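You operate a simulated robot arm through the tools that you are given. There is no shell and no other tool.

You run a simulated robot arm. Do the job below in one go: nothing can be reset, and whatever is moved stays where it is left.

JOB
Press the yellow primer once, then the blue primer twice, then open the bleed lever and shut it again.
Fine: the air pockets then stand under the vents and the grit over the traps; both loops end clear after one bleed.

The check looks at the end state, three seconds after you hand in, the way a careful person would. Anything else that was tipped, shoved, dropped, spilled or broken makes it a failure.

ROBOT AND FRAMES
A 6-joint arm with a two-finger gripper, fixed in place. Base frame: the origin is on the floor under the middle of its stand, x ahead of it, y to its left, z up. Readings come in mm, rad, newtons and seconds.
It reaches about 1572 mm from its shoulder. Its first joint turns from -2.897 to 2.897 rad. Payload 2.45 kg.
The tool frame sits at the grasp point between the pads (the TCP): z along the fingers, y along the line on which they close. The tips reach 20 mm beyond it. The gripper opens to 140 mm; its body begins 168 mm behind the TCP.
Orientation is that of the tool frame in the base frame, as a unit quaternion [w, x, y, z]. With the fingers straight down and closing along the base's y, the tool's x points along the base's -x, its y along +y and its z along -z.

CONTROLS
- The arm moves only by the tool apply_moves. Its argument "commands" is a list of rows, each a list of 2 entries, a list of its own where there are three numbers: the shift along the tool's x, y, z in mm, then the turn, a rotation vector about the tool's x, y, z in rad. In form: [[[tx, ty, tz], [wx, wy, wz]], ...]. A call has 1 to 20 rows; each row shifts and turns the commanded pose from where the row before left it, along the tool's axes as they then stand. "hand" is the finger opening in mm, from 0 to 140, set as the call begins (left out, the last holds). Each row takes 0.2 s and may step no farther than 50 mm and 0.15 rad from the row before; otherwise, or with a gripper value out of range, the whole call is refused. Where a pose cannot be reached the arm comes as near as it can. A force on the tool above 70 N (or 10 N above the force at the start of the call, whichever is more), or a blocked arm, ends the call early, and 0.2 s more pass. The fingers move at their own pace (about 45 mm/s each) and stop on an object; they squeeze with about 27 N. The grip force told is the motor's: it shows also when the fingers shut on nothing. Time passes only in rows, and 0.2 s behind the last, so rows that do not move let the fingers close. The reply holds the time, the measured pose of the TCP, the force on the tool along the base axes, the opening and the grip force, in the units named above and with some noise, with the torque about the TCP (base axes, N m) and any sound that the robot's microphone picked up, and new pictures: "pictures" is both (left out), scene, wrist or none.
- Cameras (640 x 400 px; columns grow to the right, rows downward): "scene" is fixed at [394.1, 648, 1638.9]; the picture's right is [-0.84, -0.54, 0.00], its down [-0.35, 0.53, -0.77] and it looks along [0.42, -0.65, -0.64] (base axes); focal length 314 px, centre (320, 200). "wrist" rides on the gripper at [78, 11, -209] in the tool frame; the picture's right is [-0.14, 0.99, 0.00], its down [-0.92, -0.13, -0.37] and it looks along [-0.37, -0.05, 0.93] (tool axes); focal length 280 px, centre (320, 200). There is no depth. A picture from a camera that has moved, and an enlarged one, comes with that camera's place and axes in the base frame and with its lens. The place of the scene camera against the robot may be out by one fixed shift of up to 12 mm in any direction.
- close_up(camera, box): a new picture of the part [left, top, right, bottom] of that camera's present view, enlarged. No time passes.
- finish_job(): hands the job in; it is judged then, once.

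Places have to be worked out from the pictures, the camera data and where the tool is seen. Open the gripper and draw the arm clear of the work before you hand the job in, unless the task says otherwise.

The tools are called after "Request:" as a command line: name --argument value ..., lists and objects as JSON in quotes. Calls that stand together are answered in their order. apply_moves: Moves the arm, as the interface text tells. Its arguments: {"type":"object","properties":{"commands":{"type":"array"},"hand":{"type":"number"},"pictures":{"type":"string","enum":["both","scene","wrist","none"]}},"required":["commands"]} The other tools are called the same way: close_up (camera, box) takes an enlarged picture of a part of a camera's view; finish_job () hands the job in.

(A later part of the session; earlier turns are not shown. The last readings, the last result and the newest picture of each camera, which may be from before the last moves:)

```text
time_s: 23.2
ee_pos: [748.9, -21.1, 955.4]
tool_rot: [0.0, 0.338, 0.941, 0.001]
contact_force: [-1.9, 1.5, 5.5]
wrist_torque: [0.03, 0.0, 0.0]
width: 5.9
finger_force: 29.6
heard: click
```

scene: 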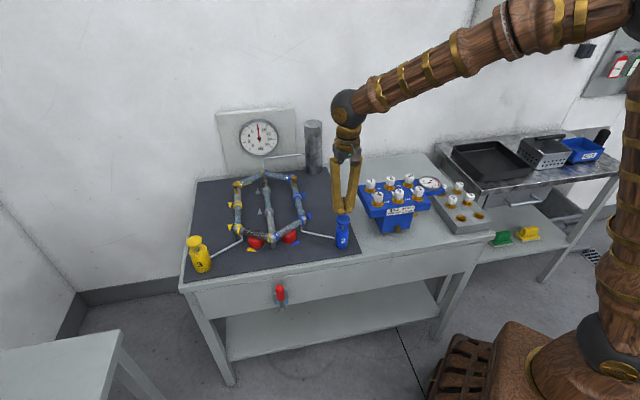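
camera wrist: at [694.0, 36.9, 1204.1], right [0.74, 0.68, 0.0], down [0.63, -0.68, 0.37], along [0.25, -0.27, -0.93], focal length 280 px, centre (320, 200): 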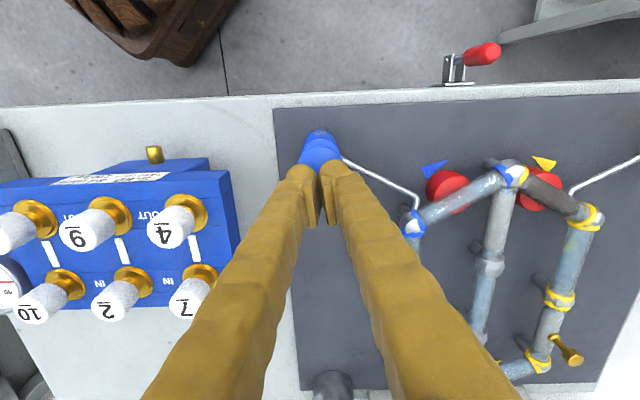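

The second click was heard. I lift well clear and check the loops once they settle.

Request:
apply_moves --commands '[[[0, 0, -10], [0, 0, 0]], [[0, 0, -30], [0, 0, 0]], [[0, 0, -45], [0, 0, 0]], [[0, 0, -45], [0, 0, 0]], [[0, 0, -45], [0, 0, 0]], [[0, 0, 0], [0, 0, 0]], [[0, 0, 0], [0, 0, 0]], [[0, 0, 0], [0, 0, 0]], [[0, 0, 0], [0, 0, 0]]]'

Request:
close_up --camera "scene" --box '[220, 160, 320, 250]'

Request:
close_up --camera "wrist" --box '[400, 20, 520, 110]'

Request:
close_up --camera "scene" --box '[240, 260, 320, 320]'

```text
time_s: 25.2
ee_pos: [748.4, -22.4, 1127.2]
tool_rot: [0.0, 0.338, 0.941, 0.002]
contact_force: [-0.4, -0.7, 1.1]
wrist_torque: [-0.03, -0.03, 0.02]
width: 0.2
finger_force: 29.4
camera wrist: at [693.7, 35.3, 1337.2], right [0.74, 0.68, 0.0], down [0.63, -0.68, 0.37], along [0.25, -0.27, -0.93], focal length 280 px, centre (320, 200)
```

scene: 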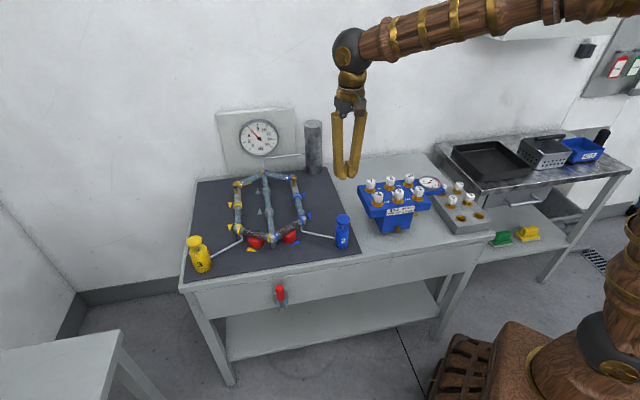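
wrist: 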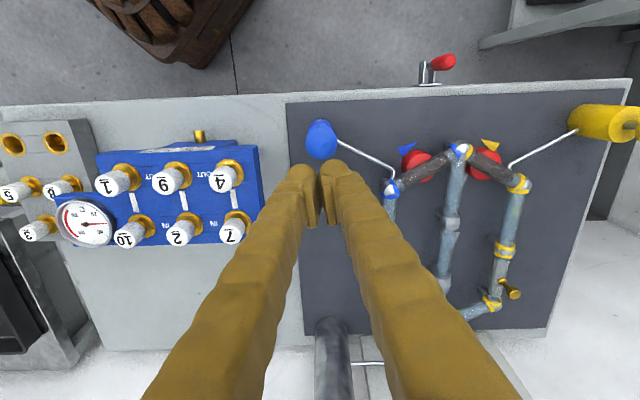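

```text
4.44 times, centred on (270, 205) of scene
camera zoom: at [394.1, 648.0, 1638.9], right [-0.84, -0.54, 0.0], down [-0.35, 0.53, -0.77], along [0.42, -0.65, -0.64], focal length 1397 px, centre (542, 178)
```

zoom: 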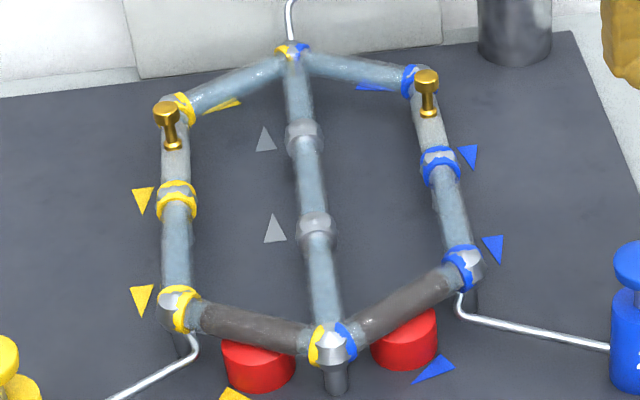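

```text
4.44 times, centred on (460, 65) of wrist
camera zoom: at [693.7, 35.3, 1337.2], right [0.74, 0.68, 0.0], down [0.63, -0.68, 0.37], along [0.25, -0.27, -0.93], focal length 1246 px, centre (-302, 800)
```

zoom: 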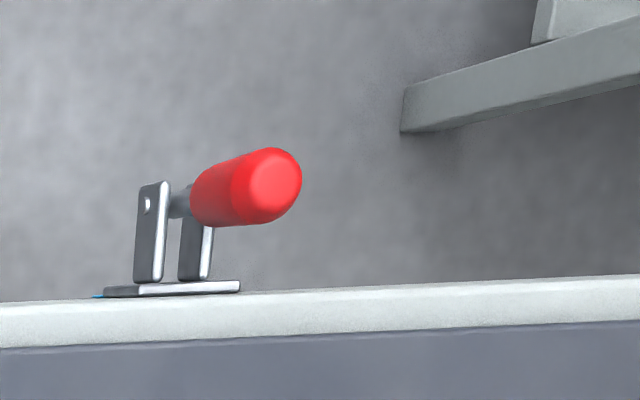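

```text
6.67 times, centred on (280, 290) of scene
camera zoom: at [394.1, 648.0, 1638.9], right [-0.84, -0.54, 0.0], down [-0.35, 0.53, -0.77], along [0.42, -0.65, -0.64], focal length 2096 px, centre (587, -400)
```

zoom: 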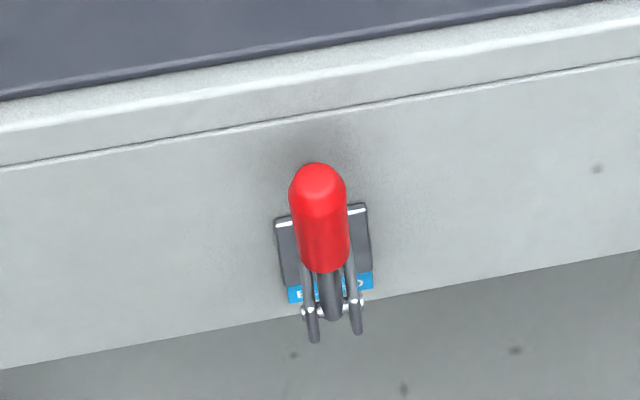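

Everything is placed: air under both vents, grit over both traps, both primers sprung back. Next is the bleed lever. From two wrist views the top of its red grip is near (833, 219, 789) and its pivot near (834, 220, 681), so it stands upright about 40 mm in front of the bench edge. The line between the primers makes the bench axis 45°. I move above the lever, square up the yaw and open the fingers partway to look at it.

Request:
apply_moves --commands '[[[17, 40, 0], [0, 0, 0]], [[17, 40, 0], [0, 0, 0]], [[17, 40, 0], [0, 0, 0]], [[17, 40, 0], [0, 0, 0]], [[17, 40, 0], [0, 0, 0]], [[17, 40, 0], [0, 0, 0]], [[0, 0, 0], [0, 0, 0.0955]], [[0, 0, 30], [0, 0, 0]], [[0, 0, 30], [0, 0, 0]], [[0, 0, 0], [0, 0, 0]]]' --hand 80

Request:
close_up --camera "wrist" --box '[240, 80, 400, 200]'

Request:
close_up --camera "scene" --box '[230, 200, 350, 320]'

```text
time_s: 27.4
ee_pos: [823.8, 230.2, 1070.8]
tool_rot: [0.0, 0.383, 0.924, 0.001]
contact_force: [1.0, -0.1, -0.2]
wrist_torque: [0.0, 0.01, -0.01]
width: 79.7
finger_force: 0.0
camera wrist: at [775.4, 292.8, 1279.3], right [0.8, 0.6, 0.0], down [0.56, -0.74, 0.37], along [0.22, -0.29, -0.93], focal length 280 px, centre (320, 200)
```

scene: 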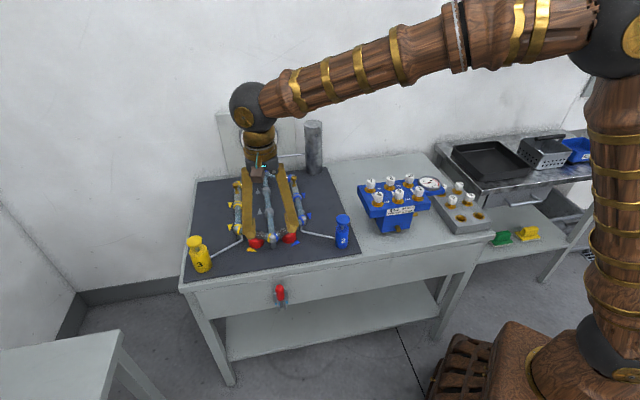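
wrist: 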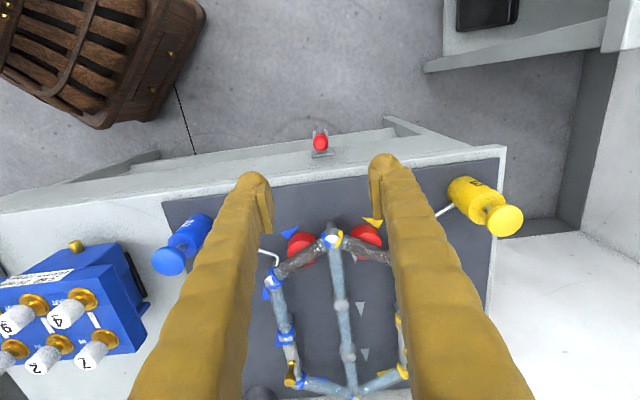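

```text
3.33 times, centred on (320, 140) of wrist
camera zoom: at [775.4, 292.8, 1279.3], right [0.8, 0.6, 0.0], down [0.56, -0.74, 0.37], along [0.22, -0.29, -0.93], focal length 935 px, centre (320, 400)
```

zoom: 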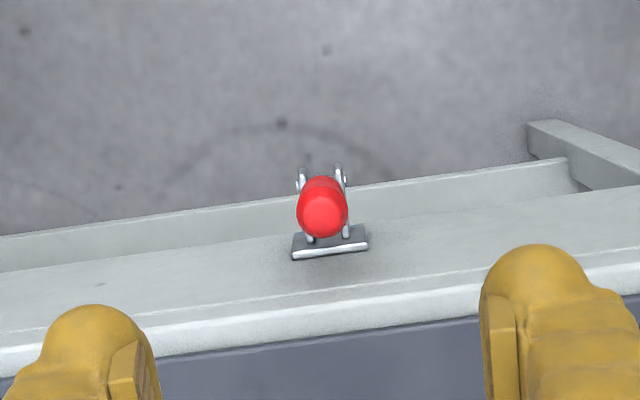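

```text
3.33 times, centred on (290, 260) of scene
camera zoom: at [394.1, 648.0, 1638.9], right [-0.84, -0.54, 0.0], down [-0.35, 0.53, -0.77], along [0.42, -0.65, -0.64], focal length 1048 px, centre (420, 0)
```

zoom: 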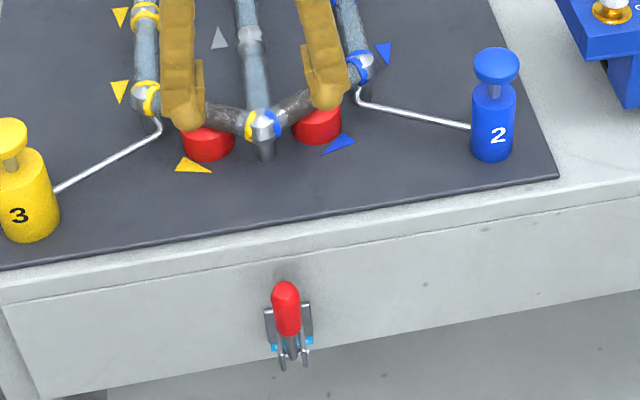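

The lever position is confirmed: upright grip axis near (832.5, 219.5), pivot near z 681, bench edge about 39 mm behind it. I line up over it and lower with the fingers open until the tips are just above the grip.

Request:
apply_moves --commands '[[[-14.3, -1.5, 0], [0, 0, 0]], [[0, 0, 40], [0, 0, 0]], [[0, 0, 40], [0, 0, 0]], [[0, 0, 40], [0, 0, 0]], [[0, 0, 40], [0, 0, 0]], [[0, 0, 40], [0, 0, 0]], [[0, 0, 30], [0, 0, 0]], [[0, 0, 0], [0, 0, 0]]]' --hand 80

Request:
close_up --camera "wrist" --box '[240, 120, 400, 240]'

Request:
close_up --camera "scene" --box '[230, 220, 330, 310]'

```text
time_s: 29.2
ee_pos: [833.8, 218.4, 835.9]
tool_rot: [0.0, 0.382, 0.924, 0.0]
contact_force: [1.1, -0.1, 0.3]
wrist_torque: [-0.02, 0.0, -0.02]
width: 80.0
finger_force: 0.0
camera wrist: at [786.2, 280.4, 1044.5], right [0.8, 0.6, 0.0], down [0.56, -0.74, 0.37], along [0.22, -0.29, -0.93], focal length 280 px, centre (320, 200)
```

scene: 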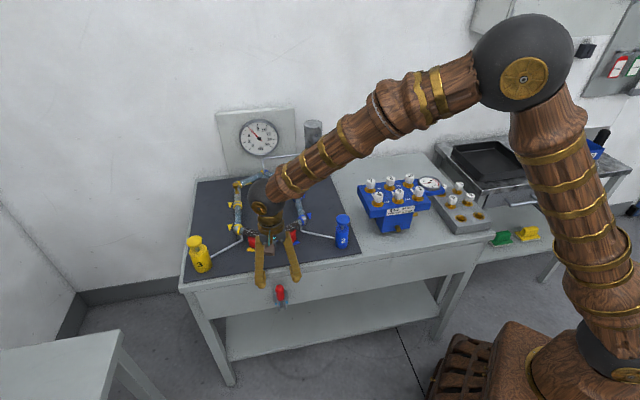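
wrist: 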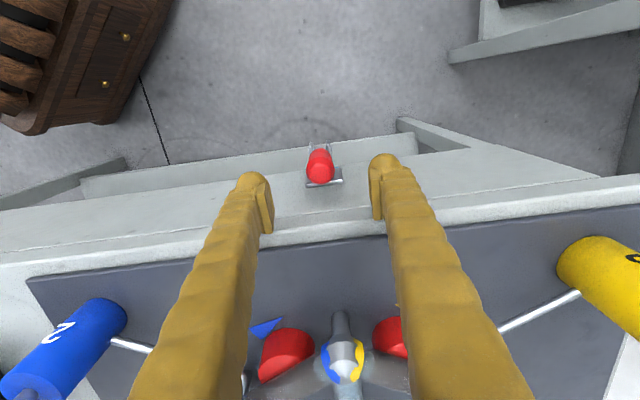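

```text
3.33 times, centred on (320, 180) of wrist
camera zoom: at [786.2, 280.4, 1044.5], right [0.8, 0.6, 0.0], down [0.56, -0.74, 0.37], along [0.22, -0.29, -0.93], focal length 935 px, centre (320, 267)
```

zoom: 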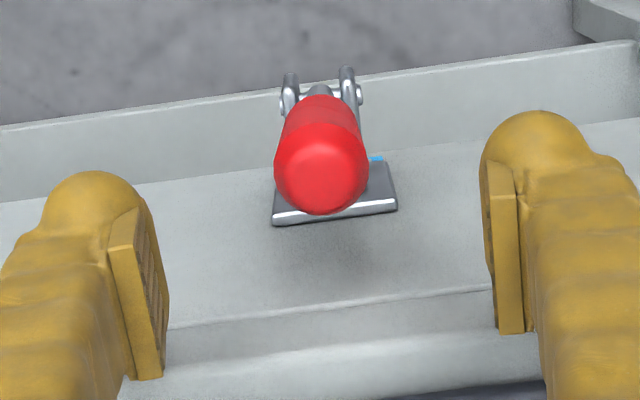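

```text
4.44 times, centred on (280, 265) of scene
camera zoom: at [394.1, 648.0, 1638.9], right [-0.84, -0.54, 0.0], down [-0.35, 0.53, -0.77], along [0.42, -0.65, -0.64], focal length 1397 px, centre (498, -89)
```

zoom: 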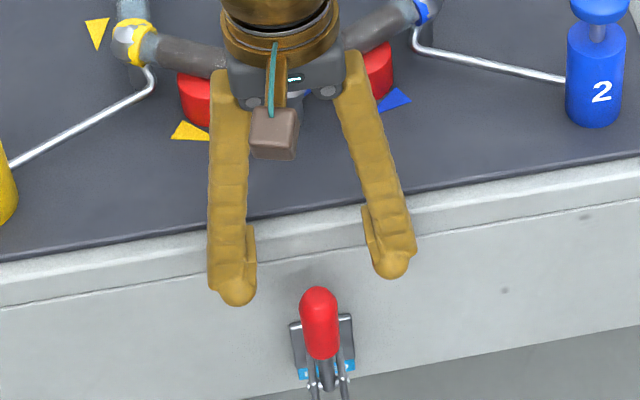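

The tips are either side of the grip, about 3 mm off in depth. I shift 3 mm outward, lower to around z 765 so the pads straddle the red grip, and close on it.

Request:
apply_moves --commands '[[[3, 0, 20], [0, 0, 0]], [[0, 0, 25], [0, 0, 0]], [[0, 0, 25], [0, 0, 0]], [[0, 0, 0], [0, 0, 0]]]' --hand 80

Request:
close_up --camera "wrist" --box '[240, 120, 400, 240]'

Request:
close_up --camera "scene" --box '[230, 230, 330, 320]'

```text
time_s: 30.2
ee_pos: [830.1, 221.3, 769.3]
tool_rot: [0.0, 0.383, 0.924, 0.0]
contact_force: [0.3, 0.2, -0.4]
wrist_torque: [0.0, -0.01, -0.02]
width: 79.9
finger_force: 0.1
camera wrist: at [782.1, 284.0, 977.8], right [0.8, 0.6, 0.0], down [0.56, -0.74, 0.37], along [0.22, -0.29, -0.93], focal length 280 px, centre (320, 200)
```

scene: 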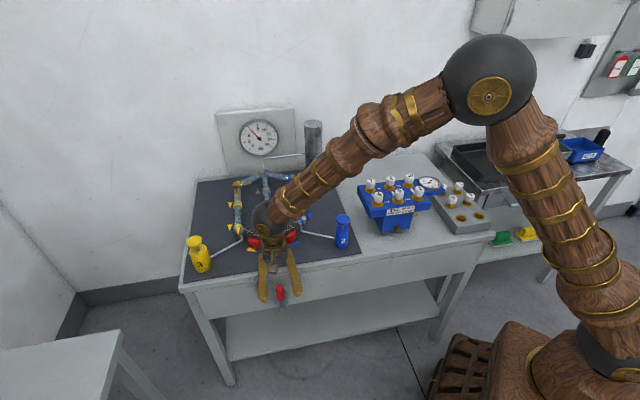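
wrist: 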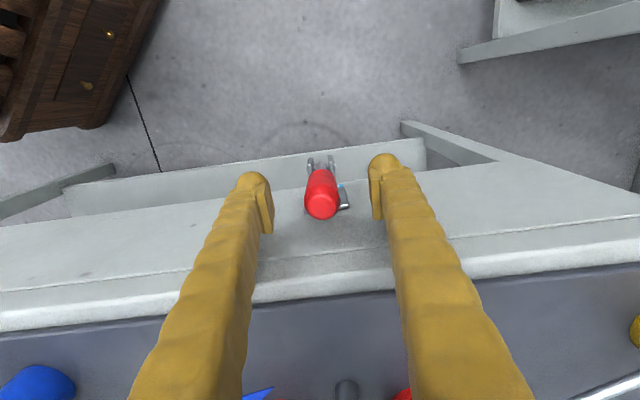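

```text
3.33 times, centred on (320, 180) of wrist
camera zoom: at [782.1, 284.0, 977.8], right [0.8, 0.6, 0.0], down [0.56, -0.74, 0.37], along [0.22, -0.29, -0.93], focal length 935 px, centre (320, 267)
```

zoom: 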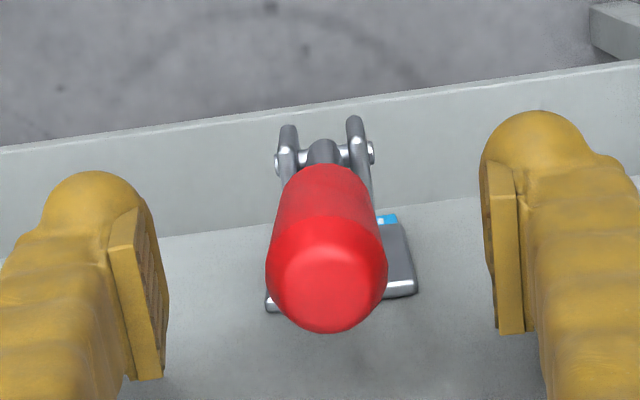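

```text
4.44 times, centred on (280, 275) of scene
camera zoom: at [394.1, 648.0, 1638.9], right [-0.84, -0.54, 0.0], down [-0.35, 0.53, -0.77], along [0.42, -0.65, -0.64], focal length 1397 px, centre (498, -133)
```

zoom: 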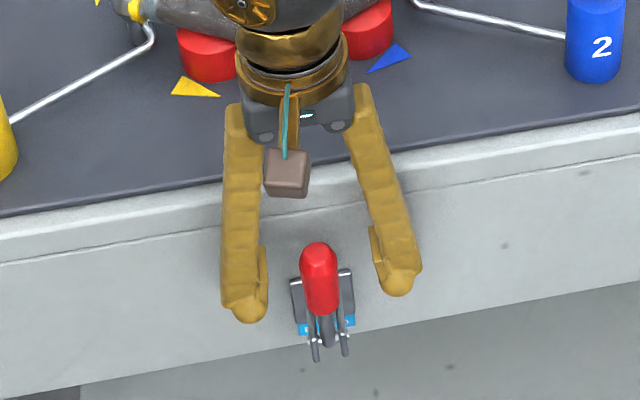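

The pads are within about 1 mm of the grip axis. I lower 9 mm more and close on the red grip.

Request:
apply_moves --commands '[[[0, 1, 9], [0, 0, 0]], [[0, 0, 0], [0, 0, 0]]]' --hand 80 --pictures "none"

Request:
apply_moves --commands '[[[0, 0, 0], [0, 0, 0]], [[0, 0, 0], [0, 0, 0]], [[0, 0, 0], [0, 0, 0]], [[0, 0, 0], [0, 0, 0]], [[0, 0, 0], [0, 0, 0]]]' --hand 0 --pictures "wrist"

Request:
close_up --camera "wrist" --box '[240, 120, 400, 240]'

Request:
close_up --camera "scene" --box '[230, 230, 330, 320]'

```text
time_s: 30.8
ee_pos: [830.1, 221.8, 761.2]
tool_rot: [0.0, 0.382, 0.924, 0.002]
contact_force: [0.3, 0.6, 0.1]
wrist_torque: [0.0, 0.0, -0.01]
width: 80.0
finger_force: 0.0
```

```text
time_s: 32.0
ee_pos: [830.2, 222.9, 759.9]
tool_rot: [0.001, 0.382, 0.924, 0.0]
contact_force: [19.4, 21.9, -13.1]
wrist_torque: [0.22, -0.14, -0.02]
width: 25.8
finger_force: 40.2
camera wrist: at [782.1, 285.3, 969.7], right [0.8, 0.6, 0.0], down [0.56, -0.74, 0.37], along [0.22, -0.29, -0.93], focal length 280 px, centre (320, 200)
```

wrist: 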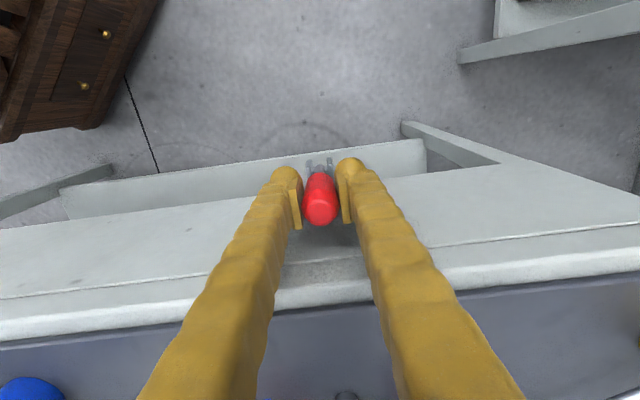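

```text
3.33 times, centred on (320, 180) of wrist
camera zoom: at [782.1, 285.3, 969.7], right [0.8, 0.6, 0.0], down [0.56, -0.74, 0.37], along [0.22, -0.29, -0.93], focal length 935 px, centre (320, 267)
```

zoom: 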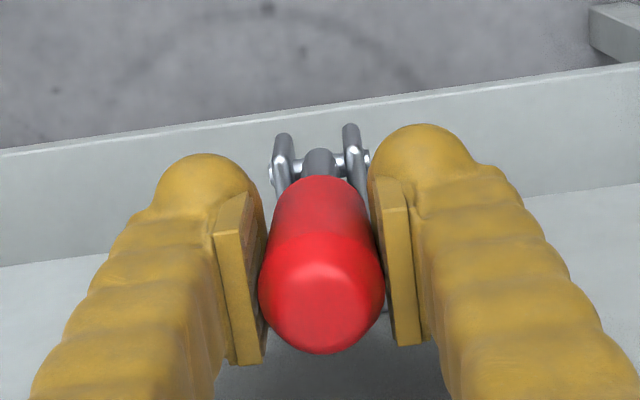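

```text
4.44 times, centred on (280, 275) of scene
camera zoom: at [394.1, 648.0, 1638.9], right [-0.84, -0.54, 0.0], down [-0.35, 0.53, -0.77], along [0.42, -0.65, -0.64], focal length 1397 px, centre (498, -133)
```

zoom: 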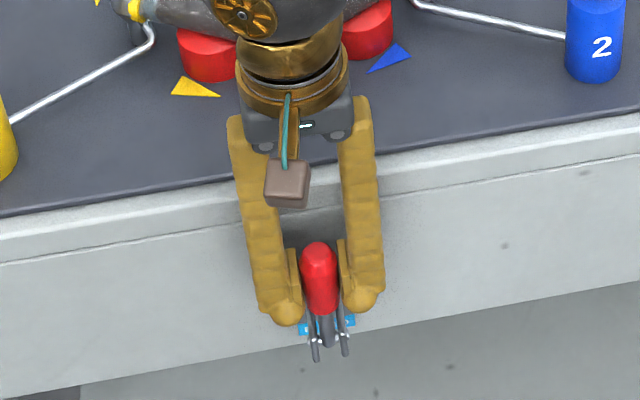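

Gripped at 25.8 mm, but there is about 29 N of side load along the bench, so the hand sits a little too far toward the blue side. I ease it along tool +y to relax it.

Request:
apply_moves --commands '[[[0, 1, 0], [0, 0, 0]], [[0, 0, 0], [0, 0, 0]]]' --pictures "none"

```text
time_s: 32.6
ee_pos: [831.0, 223.9, 760.6]
tool_rot: [0.001, 0.383, 0.924, 0.001]
contact_force: [20.1, 19.7, -14.9]
wrist_torque: [0.16, -0.21, 0.04]
width: 25.8
finger_force: 44.8
```

The side load barely changed, so I shift another 2 mm the same way and compare.

Request:
apply_moves --commands '[[[0, 2, 0], [0, 0, 0]], [[0, 0, 0], [0, 0, 0]]]' --pictures "wrist"

Request:
close_up --camera "wrist" --box '[270, 140, 370, 240]'

```text
time_s: 33.2
ee_pos: [830.7, 222.7, 761.4]
tool_rot: [-0.002, 0.383, 0.924, -0.001]
contact_force: [-23.6, -22.6, 18.5]
wrist_torque: [-0.33, 0.24, -0.02]
width: 25.4
finger_force: 45.2
camera wrist: at [783.5, 285.9, 969.8], right [0.8, 0.6, 0.0], down [0.56, -0.74, 0.37], along [0.22, -0.29, -0.93], focal length 280 px, centre (320, 200)
```

wrist: 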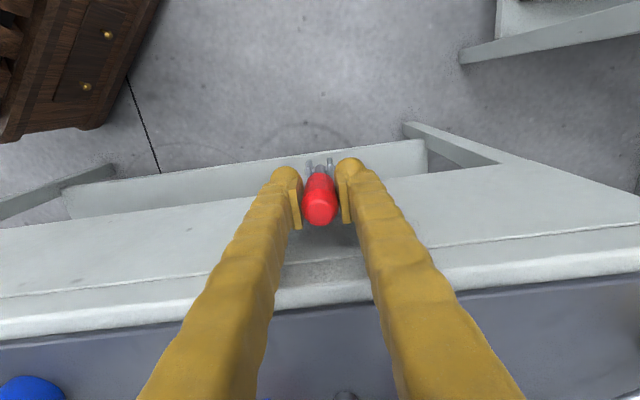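

```text
4.00 times, centred on (320, 190) of wrist
camera zoom: at [783.5, 285.9, 969.8], right [0.8, 0.6, 0.0], down [0.56, -0.74, 0.37], along [0.22, -0.29, -0.93], focal length 1122 px, centre (320, 240)
```

zoom: 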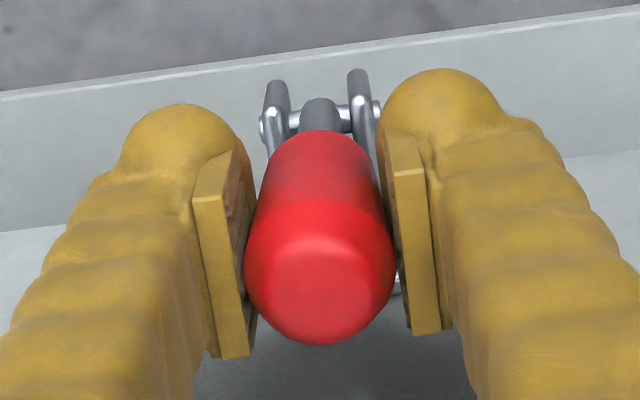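

The load flipped sign, so the centre is in between. I back off 1 mm.

Request:
apply_moves --commands '[[[0, -1, 0], [0, 0, 0]], [[0, 0, 0], [0, 0, 0]]]' --pictures "none"

```text
time_s: 33.8
ee_pos: [830.9, 222.4, 760.6]
tool_rot: [-0.001, 0.383, 0.924, -0.001]
contact_force: [-28.4, -20.0, 12.0]
wrist_torque: [-0.13, 0.36, -0.05]
width: 25.7
finger_force: 44.8
```

There is some hysteresis, so I step back half a millimetre more to centre the load.

Request:
apply_moves --commands '[[[0, -0.7, 0], [0, 0, 0]], [[0, 0, 0], [0, 0, 0]]]' --pictures "none"

```text
time_s: 34.4
ee_pos: [831.9, 224.4, 761.0]
tool_rot: [-0.001, 0.382, 0.924, 0.001]
contact_force: [-29.5, -18.4, 4.7]
wrist_torque: [-0.15, 0.36, -0.06]
width: 25.5
finger_force: 45.4
```

The load seems to lock in from how the grip first closed. I open slightly, recentre 0.7 mm and close again.

Request:
apply_moves --commands '[[[0, 0, 0], [0, 0, 0]], [[0, 0.7, 0], [0, 0, 0]], [[0, 0, 0], [0, 0, 0]]]' --hand 40 --pictures "none"

Request:
apply_moves --commands '[[[0, 0, 0], [0, 0, 0]], [[0, 0, 0], [0, 0, 0]], [[0, 0, 0], [0, 0, 0]]]' --hand 0 --pictures "none"

```text
time_s: 35.2
ee_pos: [831.2, 224.4, 761.3]
tool_rot: [0.001, 0.383, 0.924, 0.001]
contact_force: [-0.6, 0.2, 0.2]
wrist_torque: [0.0, 0.01, 0.01]
width: 40.1
finger_force: 0.1
```

```text
time_s: 36.0
ee_pos: [830.6, 224.1, 760.9]
tool_rot: [0.0, 0.383, 0.924, 0.001]
contact_force: [-16.4, -18.4, 6.9]
wrist_torque: [-0.22, 0.11, 0.04]
width: 25.6
finger_force: 43.2
```

Much closer to centre: the load went from +29 N to -25 N over 2 mm. I regrip about 0.9 mm back.

Request:
apply_moves --commands '[[[0, 0, 0], [0, 0, 0]], [[0, -0.9, 0], [0, 0, 0]], [[0, 0, 0], [0, 0, 0]]]' --hand 40 --pictures "none"

Request:
apply_moves --commands '[[[0, 0, 0], [0, 0, 0]], [[0, 0, 0], [0, 0, 0]], [[0, 0, 0], [0, 0, 0]]]' --hand 0 --pictures "none"

```text
time_s: 36.8
ee_pos: [830.6, 223.7, 761.4]
tool_rot: [0.001, 0.382, 0.924, 0.002]
contact_force: [0.6, 0.4, -0.9]
wrist_torque: [0.0, 0.0, -0.01]
width: 39.9
finger_force: 0.0
```

```text
time_s: 37.6
ee_pos: [830.3, 222.7, 761.8]
tool_rot: [-0.001, 0.383, 0.924, 0.0]
contact_force: [-8.9, -10.2, 3.8]
wrist_torque: [-0.16, 0.08, 0.02]
width: 25.7
finger_force: 42.4
```

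The side load is down to about 14 N, which is acceptable. The grip is about 80 mm above the pivot, so I start pulling the lever outward (tool +x) along a small arc and watch the force.

Request:
apply_moves --commands '[[[4, 0, 0.1], [0, 0, 0]], [[4, 0, 0.3], [0, 0, 0]]]' --pictures "wrist"

Request:
close_up --camera "wrist" --box '[270, 140, 370, 240]'

Request:
close_up --camera "scene" --box '[230, 230, 330, 320]'

```text
time_s: 38.2
ee_pos: [825.2, 228.8, 758.8]
tool_rot: [0.0, 0.382, 0.924, 0.0]
contact_force: [-6.1, -38.6, 9.2]
wrist_torque: [-1.31, -0.82, 0.06]
width: 25.5
finger_force: 44.8
camera wrist: at [777.8, 290.6, 969.0], right [0.8, 0.6, 0.0], down [0.56, -0.74, 0.37], along [0.22, -0.29, -0.93], focal length 280 px, centre (320, 200)
```

wrist: 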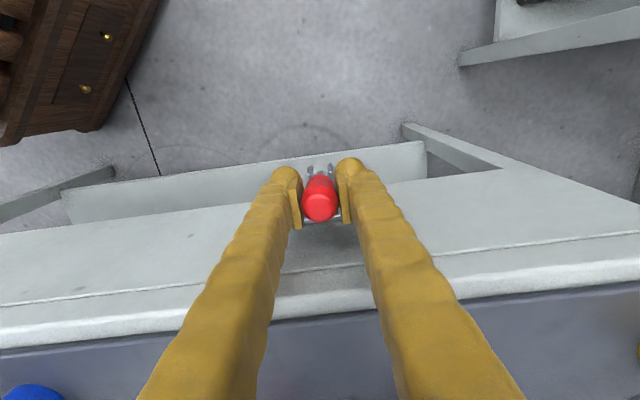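

```text
4.00 times, centred on (320, 190) of wrist
camera zoom: at [777.8, 290.6, 969.0], right [0.8, 0.6, 0.0], down [0.56, -0.74, 0.37], along [0.22, -0.29, -0.93], focal length 1122 px, centre (320, 240)
```

zoom: 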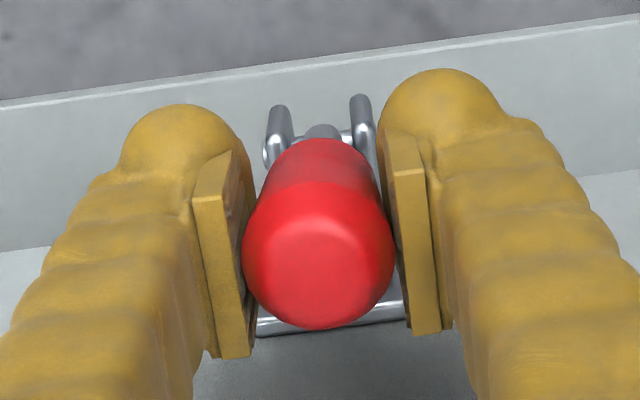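

```text
4.44 times, centred on (280, 275) of scene
camera zoom: at [394.1, 648.0, 1638.9], right [-0.84, -0.54, 0.0], down [-0.35, 0.53, -0.77], along [0.42, -0.65, -0.64], focal length 1397 px, centre (498, -133)
```

zoom: 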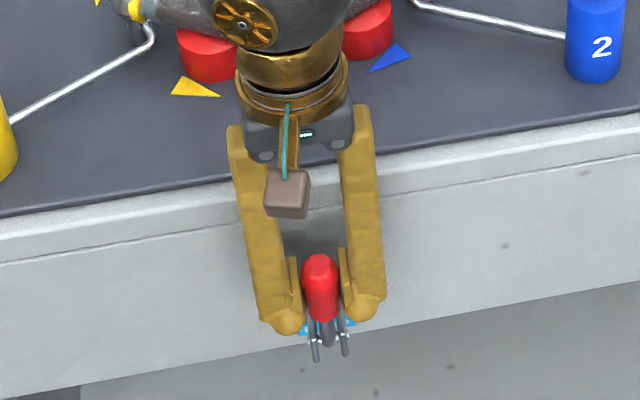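

The lever is swinging outward with about 23 N of pull, so this is the opening direction. I untwist the grip by tilting the hand with the lever, then continue along the arc.

Request:
apply_moves --commands '[[[0, 0, 0], [0, -0.1, 0]], [[4.7, 0, 0.14], [0, -0.06, 0]], [[4.7, 0, 0.14], [0, -0.06, 0]], [[4.7, 0, 0.14], [0, -0.06, 0]]]' --pictures "wrist"

Request:
close_up --camera "wrist" --box '[270, 140, 370, 240]'

Request:
close_up --camera "scene" --box '[220, 160, 340, 320]'

```text
time_s: 39.2
ee_pos: [816.1, 238.4, 757.8]
tool_rot: [0.129, 0.379, 0.915, -0.054]
contact_force: [-18.0, -16.5, -2.1]
wrist_torque: [-0.11, 0.24, -0.05]
width: 25.8
finger_force: 45.2
camera wrist: at [729.4, 339.0, 936.3], right [0.79, 0.61, 0.04], down [0.46, -0.64, 0.61], along [0.39, -0.47, -0.79], focal length 280 px, centre (320, 200)
```

wrist: 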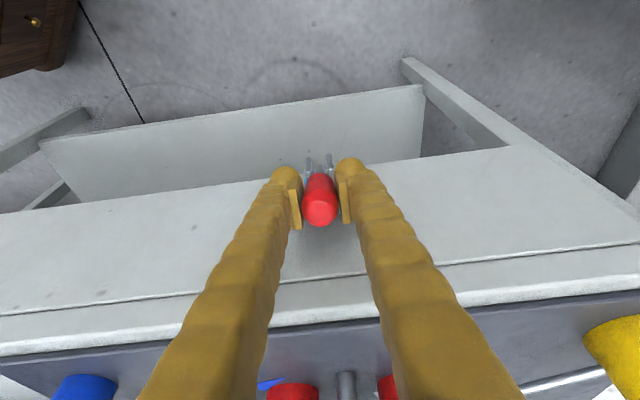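

```text
4.00 times, centred on (320, 190) of wrist
camera zoom: at [729.4, 339.0, 936.3], right [0.79, 0.61, 0.04], down [0.46, -0.64, 0.61], along [0.39, -0.47, -0.79], focal length 1122 px, centre (320, 240)
```

zoom: 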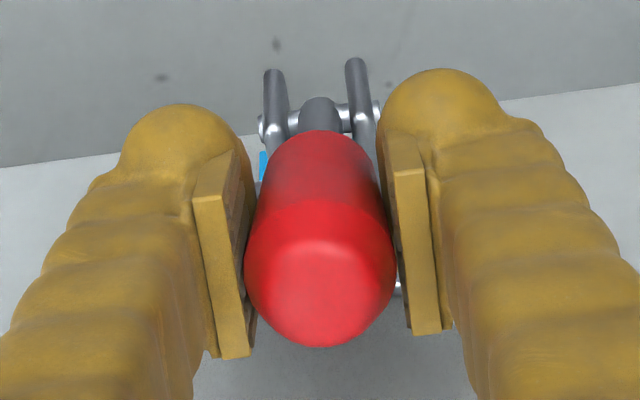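

```text
2.50 times, centred on (280, 240) of scene
camera zoom: at [394.1, 648.0, 1638.9], right [-0.84, -0.54, 0.0], down [-0.35, 0.53, -0.77], along [0.42, -0.65, -0.64], focal length 786 px, centre (420, 100)
```

zoom: 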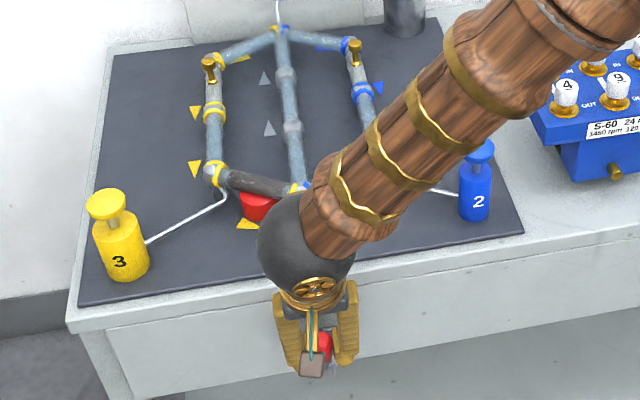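

The lever is at roughly 0.28 rad and moving freely, with almost no resistance in the pull direction. I continue the arc.

Request:
apply_moves --commands '[[[6.3, 0, 0.25], [0, -0.08, 0]], [[6.3, 0, 0.25], [0, -0.08, 0]], [[6.3, 0, 0.25], [0, -0.08, 0]], [[6.3, 0, 0.25], [0, -0.08, 0]]]' --pictures "both"

Request:
close_up --camera "wrist" --box '[270, 140, 370, 240]'

Request:
close_up --camera "scene" --box '[220, 160, 340, 320]'

```text
time_s: 40.2
ee_pos: [799.2, 255.4, 746.6]
tool_rot: [0.272, 0.367, 0.882, -0.113]
contact_force: [14.0, -29.0, -37.3]
wrist_torque: [-0.24, -0.09, 0.0]
width: 25.7
finger_force: 44.5
camera wrist: at [677.5, 391.0, 875.1], right [0.78, 0.62, 0.08], down [0.3, -0.48, 0.82], along [0.55, -0.62, -0.56], focal length 280 px, centre (320, 200)
```

scene: 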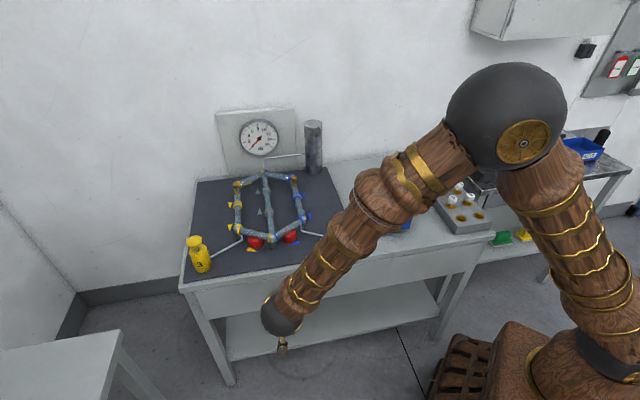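
wrist: 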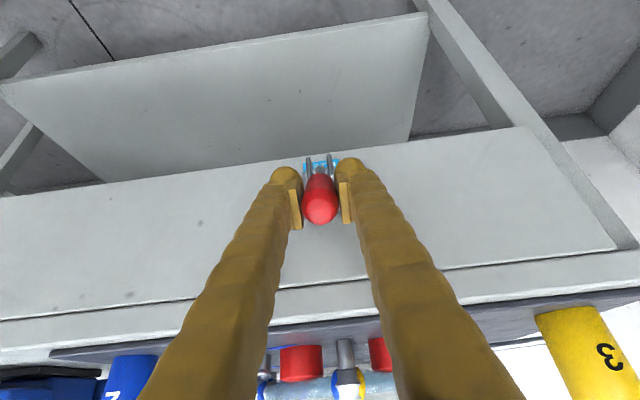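

```text
4.00 times, centred on (320, 190) of wrist
camera zoom: at [677.5, 391.0, 875.1], right [0.78, 0.62, 0.08], down [0.3, -0.48, 0.82], along [0.55, -0.62, -0.56], focal length 1122 px, centre (320, 240)
```

zoom: 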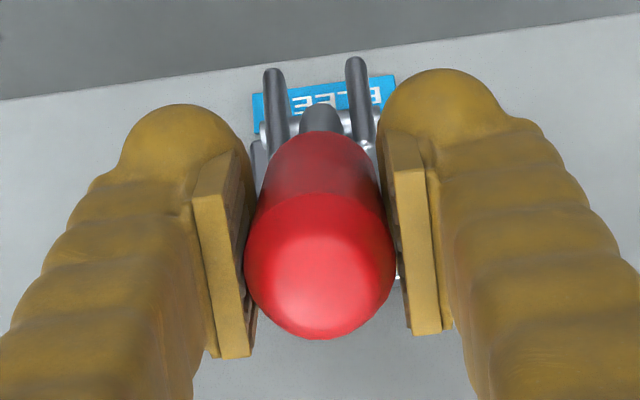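

```text
2.50 times, centred on (280, 240) of scene
camera zoom: at [394.1, 648.0, 1638.9], right [-0.84, -0.54, 0.0], down [-0.35, 0.53, -0.77], along [0.42, -0.65, -0.64], focal length 786 px, centre (420, 100)
```

zoom: 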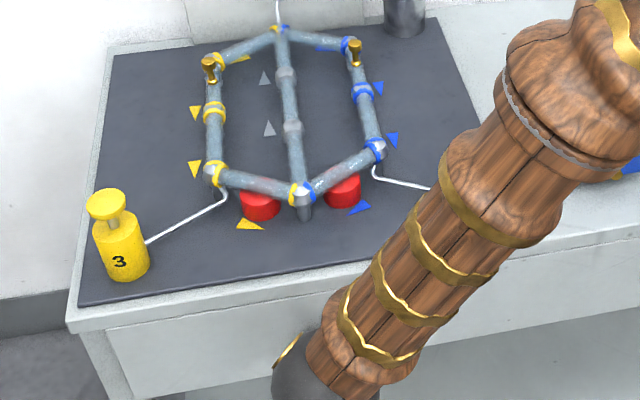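

The bleed has clearly happened: the grit has gone from both trap segments. I zoom in to check that the vent segments are clear too and to read the gauge.

Request:
close_up --camera "scene" --box '[220, 160, 320, 250]'

Request:
close_up --camera "scene" --box '[220, 105, 300, 165]'

```text
4.44 times, centred on (270, 205) of scene
camera zoom: at [394.1, 648.0, 1638.9], right [-0.84, -0.54, 0.0], down [-0.35, 0.53, -0.77], along [0.42, -0.65, -0.64], focal length 1397 px, centre (542, 178)
```

zoom: 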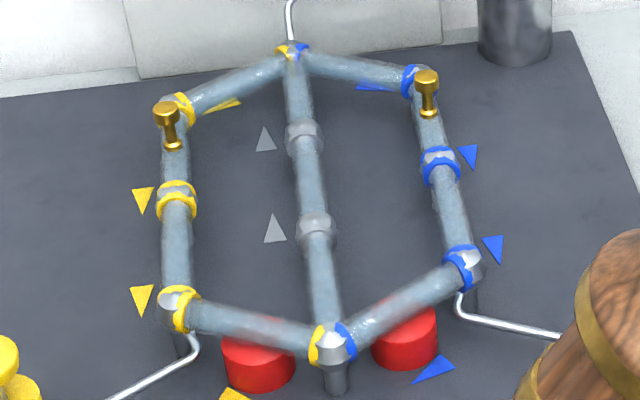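

```text
6.67 times, centred on (260, 135) of scene
camera zoom: at [394.1, 648.0, 1638.9], right [-0.84, -0.54, 0.0], down [-0.35, 0.53, -0.77], along [0.42, -0.65, -0.64], focal length 2096 px, centre (720, 633)
```

zoom: 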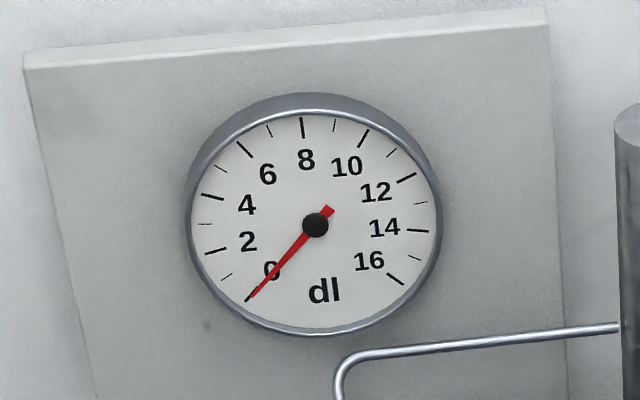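

Every segment is clear water, and one bleed did it. Now I shut the lever by retracing the same arc back to upright.

Request:
apply_moves --commands '[[[-6.3, 0, 0.25], [0, 0.08, 0]], [[-6.3, 0, 0.25], [0, 0.08, 0]], [[-6.3, 0, 0.25], [0, 0.08, 0]], [[-6.3, 0, 0.25], [0, 0.08, 0]]]' --pictures "none"

Request:
apply_moves --commands '[[[-4.7, 0, 0.14], [0, 0.06, 0]], [[-4.7, 0, 0.14], [0, 0.06, 0]], [[-4.7, 0, 0.14], [0, 0.06, 0]]]' --pictures "wrist"

Request:
close_up --camera "wrist" --box '[270, 140, 370, 240]'

```text
time_s: 41.2
ee_pos: [814.0, 238.8, 758.2]
tool_rot: [0.128, 0.38, 0.915, -0.054]
contact_force: [-22.5, -16.2, -16.4]
wrist_torque: [0.26, 0.63, -0.05]
width: 25.6
finger_force: 45.5
```

```text
time_s: 42.0
ee_pos: [825.0, 227.9, 761.7]
tool_rot: [0.046, 0.382, 0.923, -0.018]
contact_force: [-13.3, -3.3, -7.5]
wrist_torque: [0.45, 0.56, -0.04]
width: 25.4
finger_force: 44.5
camera wrist: at [762.5, 305.2, 961.9], right [0.8, 0.6, 0.02], down [0.53, -0.71, 0.46], along [0.29, -0.36, -0.89], focal length 280 px, centre (320, 200)
```

wrist: 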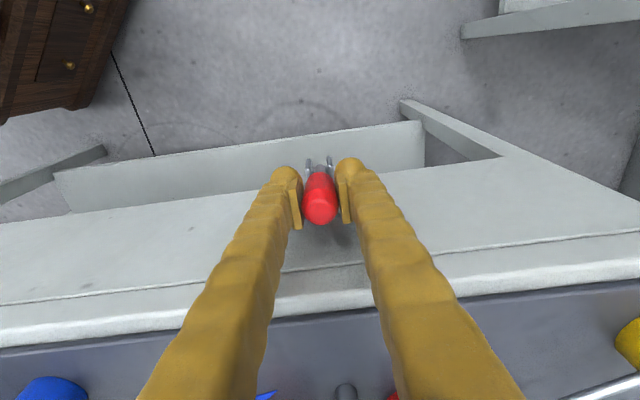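

```text
4.00 times, centred on (320, 190) of wrist
camera zoom: at [762.5, 305.2, 961.9], right [0.8, 0.6, 0.02], down [0.53, -0.71, 0.46], along [0.29, -0.36, -0.89], focal length 1122 px, centre (320, 240)
```

zoom: 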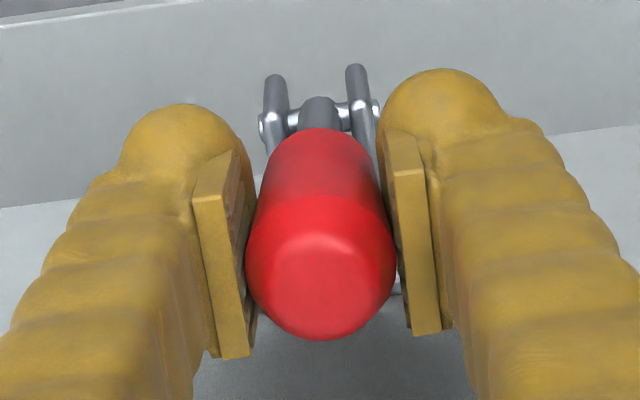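

The lever is about 0.1 rad from upright. I finish the arc and push slightly past the original position to seat it against its stop.

Request:
apply_moves --commands '[[[-4, 0, 0.1], [0, 0.05, 0]], [[-4, 0, 0.1], [0, 0.05, 0]], [[-2, 0, 0], [0, 0, 0]], [[0, 0, 0], [0, 0, 0]]]' --pictures "wrist"

Request:
close_up --camera "wrist" --box '[270, 140, 370, 240]'

Request:
close_up --camera "scene" --box '[230, 230, 330, 320]'

```text
time_s: 43.0
ee_pos: [831.3, 223.6, 762.1]
tool_rot: [-0.002, 0.383, 0.924, 0.0]
contact_force: [-25.4, 21.0, 12.9]
wrist_torque: [0.47, 0.56, 0.0]
width: 25.4
finger_force: 44.8
camera wrist: at [783.0, 285.1, 971.2], right [0.8, 0.6, 0.0], down [0.56, -0.74, 0.37], along [0.22, -0.29, -0.93], focal length 280 px, centre (320, 200)
```

wrist: 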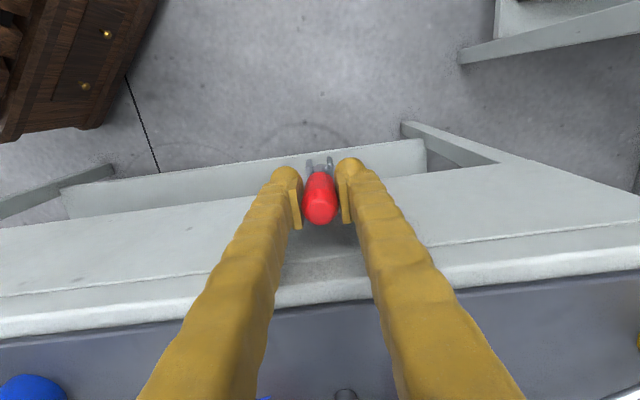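

```text
4.00 times, centred on (320, 190) of wrist
camera zoom: at [783.0, 285.1, 971.2], right [0.8, 0.6, 0.0], down [0.56, -0.74, 0.37], along [0.22, -0.29, -0.93], focal length 1122 px, centre (320, 240)
```

zoom: 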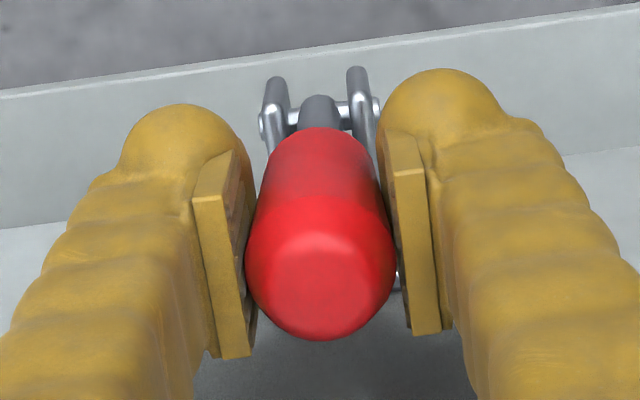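

```text
4.44 times, centred on (280, 275) of scene
camera zoom: at [394.1, 648.0, 1638.9], right [-0.84, -0.54, 0.0], down [-0.35, 0.53, -0.77], along [0.42, -0.65, -0.64], focal length 1397 px, centre (498, -133)
```

zoom: 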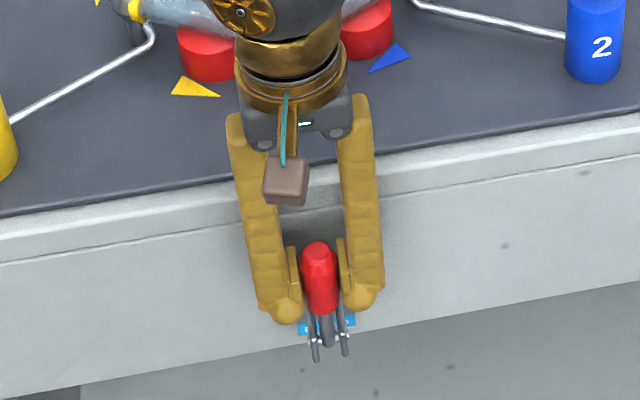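

The grip now meets about 33 N of resistance inward, and it sits exactly where it started in the scene view, so the lever is shut on its stop. I take off the push and open the fingers.

Request:
apply_moves --commands '[[[1, 0, 0], [0, 0, 0]], [[0, 0, 0], [0, 0, 0]], [[0, 0, 0], [0, 0, 0]], [[0, 0, 0], [0, 0, 0]]]' --hand 80

Request:
close_up --camera "wrist" --box '[240, 120, 400, 240]'

Request:
close_up --camera "scene" --box '[230, 230, 330, 320]'

```text
time_s: 44.0
ee_pos: [831.0, 223.8, 761.5]
tool_rot: [0.0, 0.382, 0.924, 0.001]
contact_force: [-0.3, 0.4, 0.8]
wrist_torque: [-0.03, 0.0, 0.01]
width: 80.0
finger_force: 0.1
camera wrist: at [783.1, 285.4, 970.1], right [0.8, 0.6, 0.0], down [0.56, -0.74, 0.37], along [0.22, -0.29, -0.93], focal length 280 px, centre (320, 200)
```

scene: 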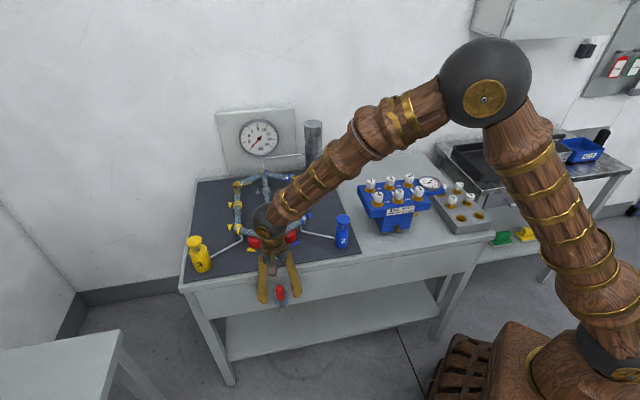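
wrist: 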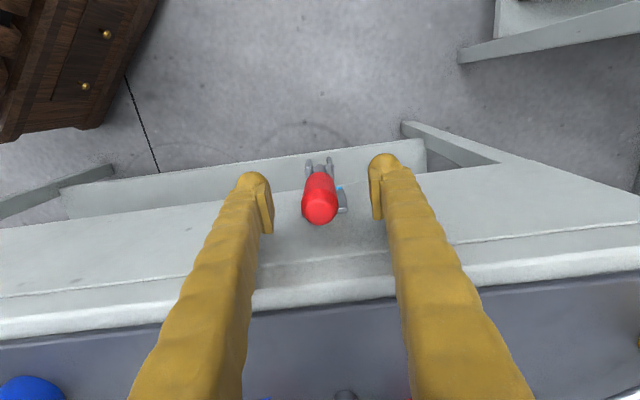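

```text
3.33 times, centred on (320, 180) of wrist
camera zoom: at [783.1, 285.4, 970.1], right [0.8, 0.6, 0.0], down [0.56, -0.74, 0.37], along [0.22, -0.29, -0.93], focal length 935 px, centre (320, 267)
```

zoom: 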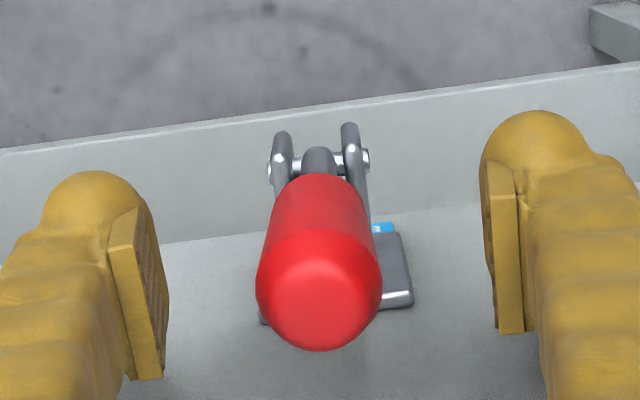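

```text
4.44 times, centred on (280, 275) of scene
camera zoom: at [394.1, 648.0, 1638.9], right [-0.84, -0.54, 0.0], down [-0.35, 0.53, -0.77], along [0.42, -0.65, -0.64], focal length 1397 px, centre (498, -133)
```

zoom: 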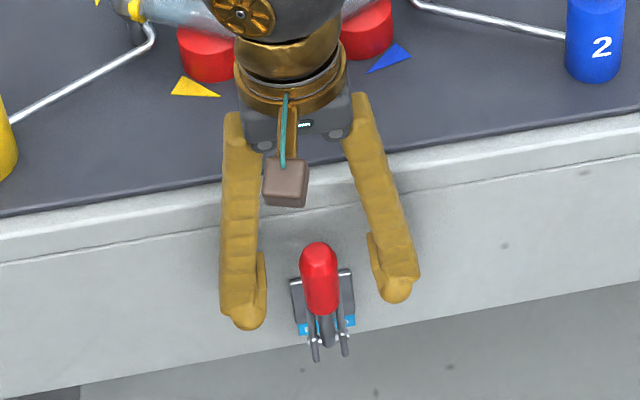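

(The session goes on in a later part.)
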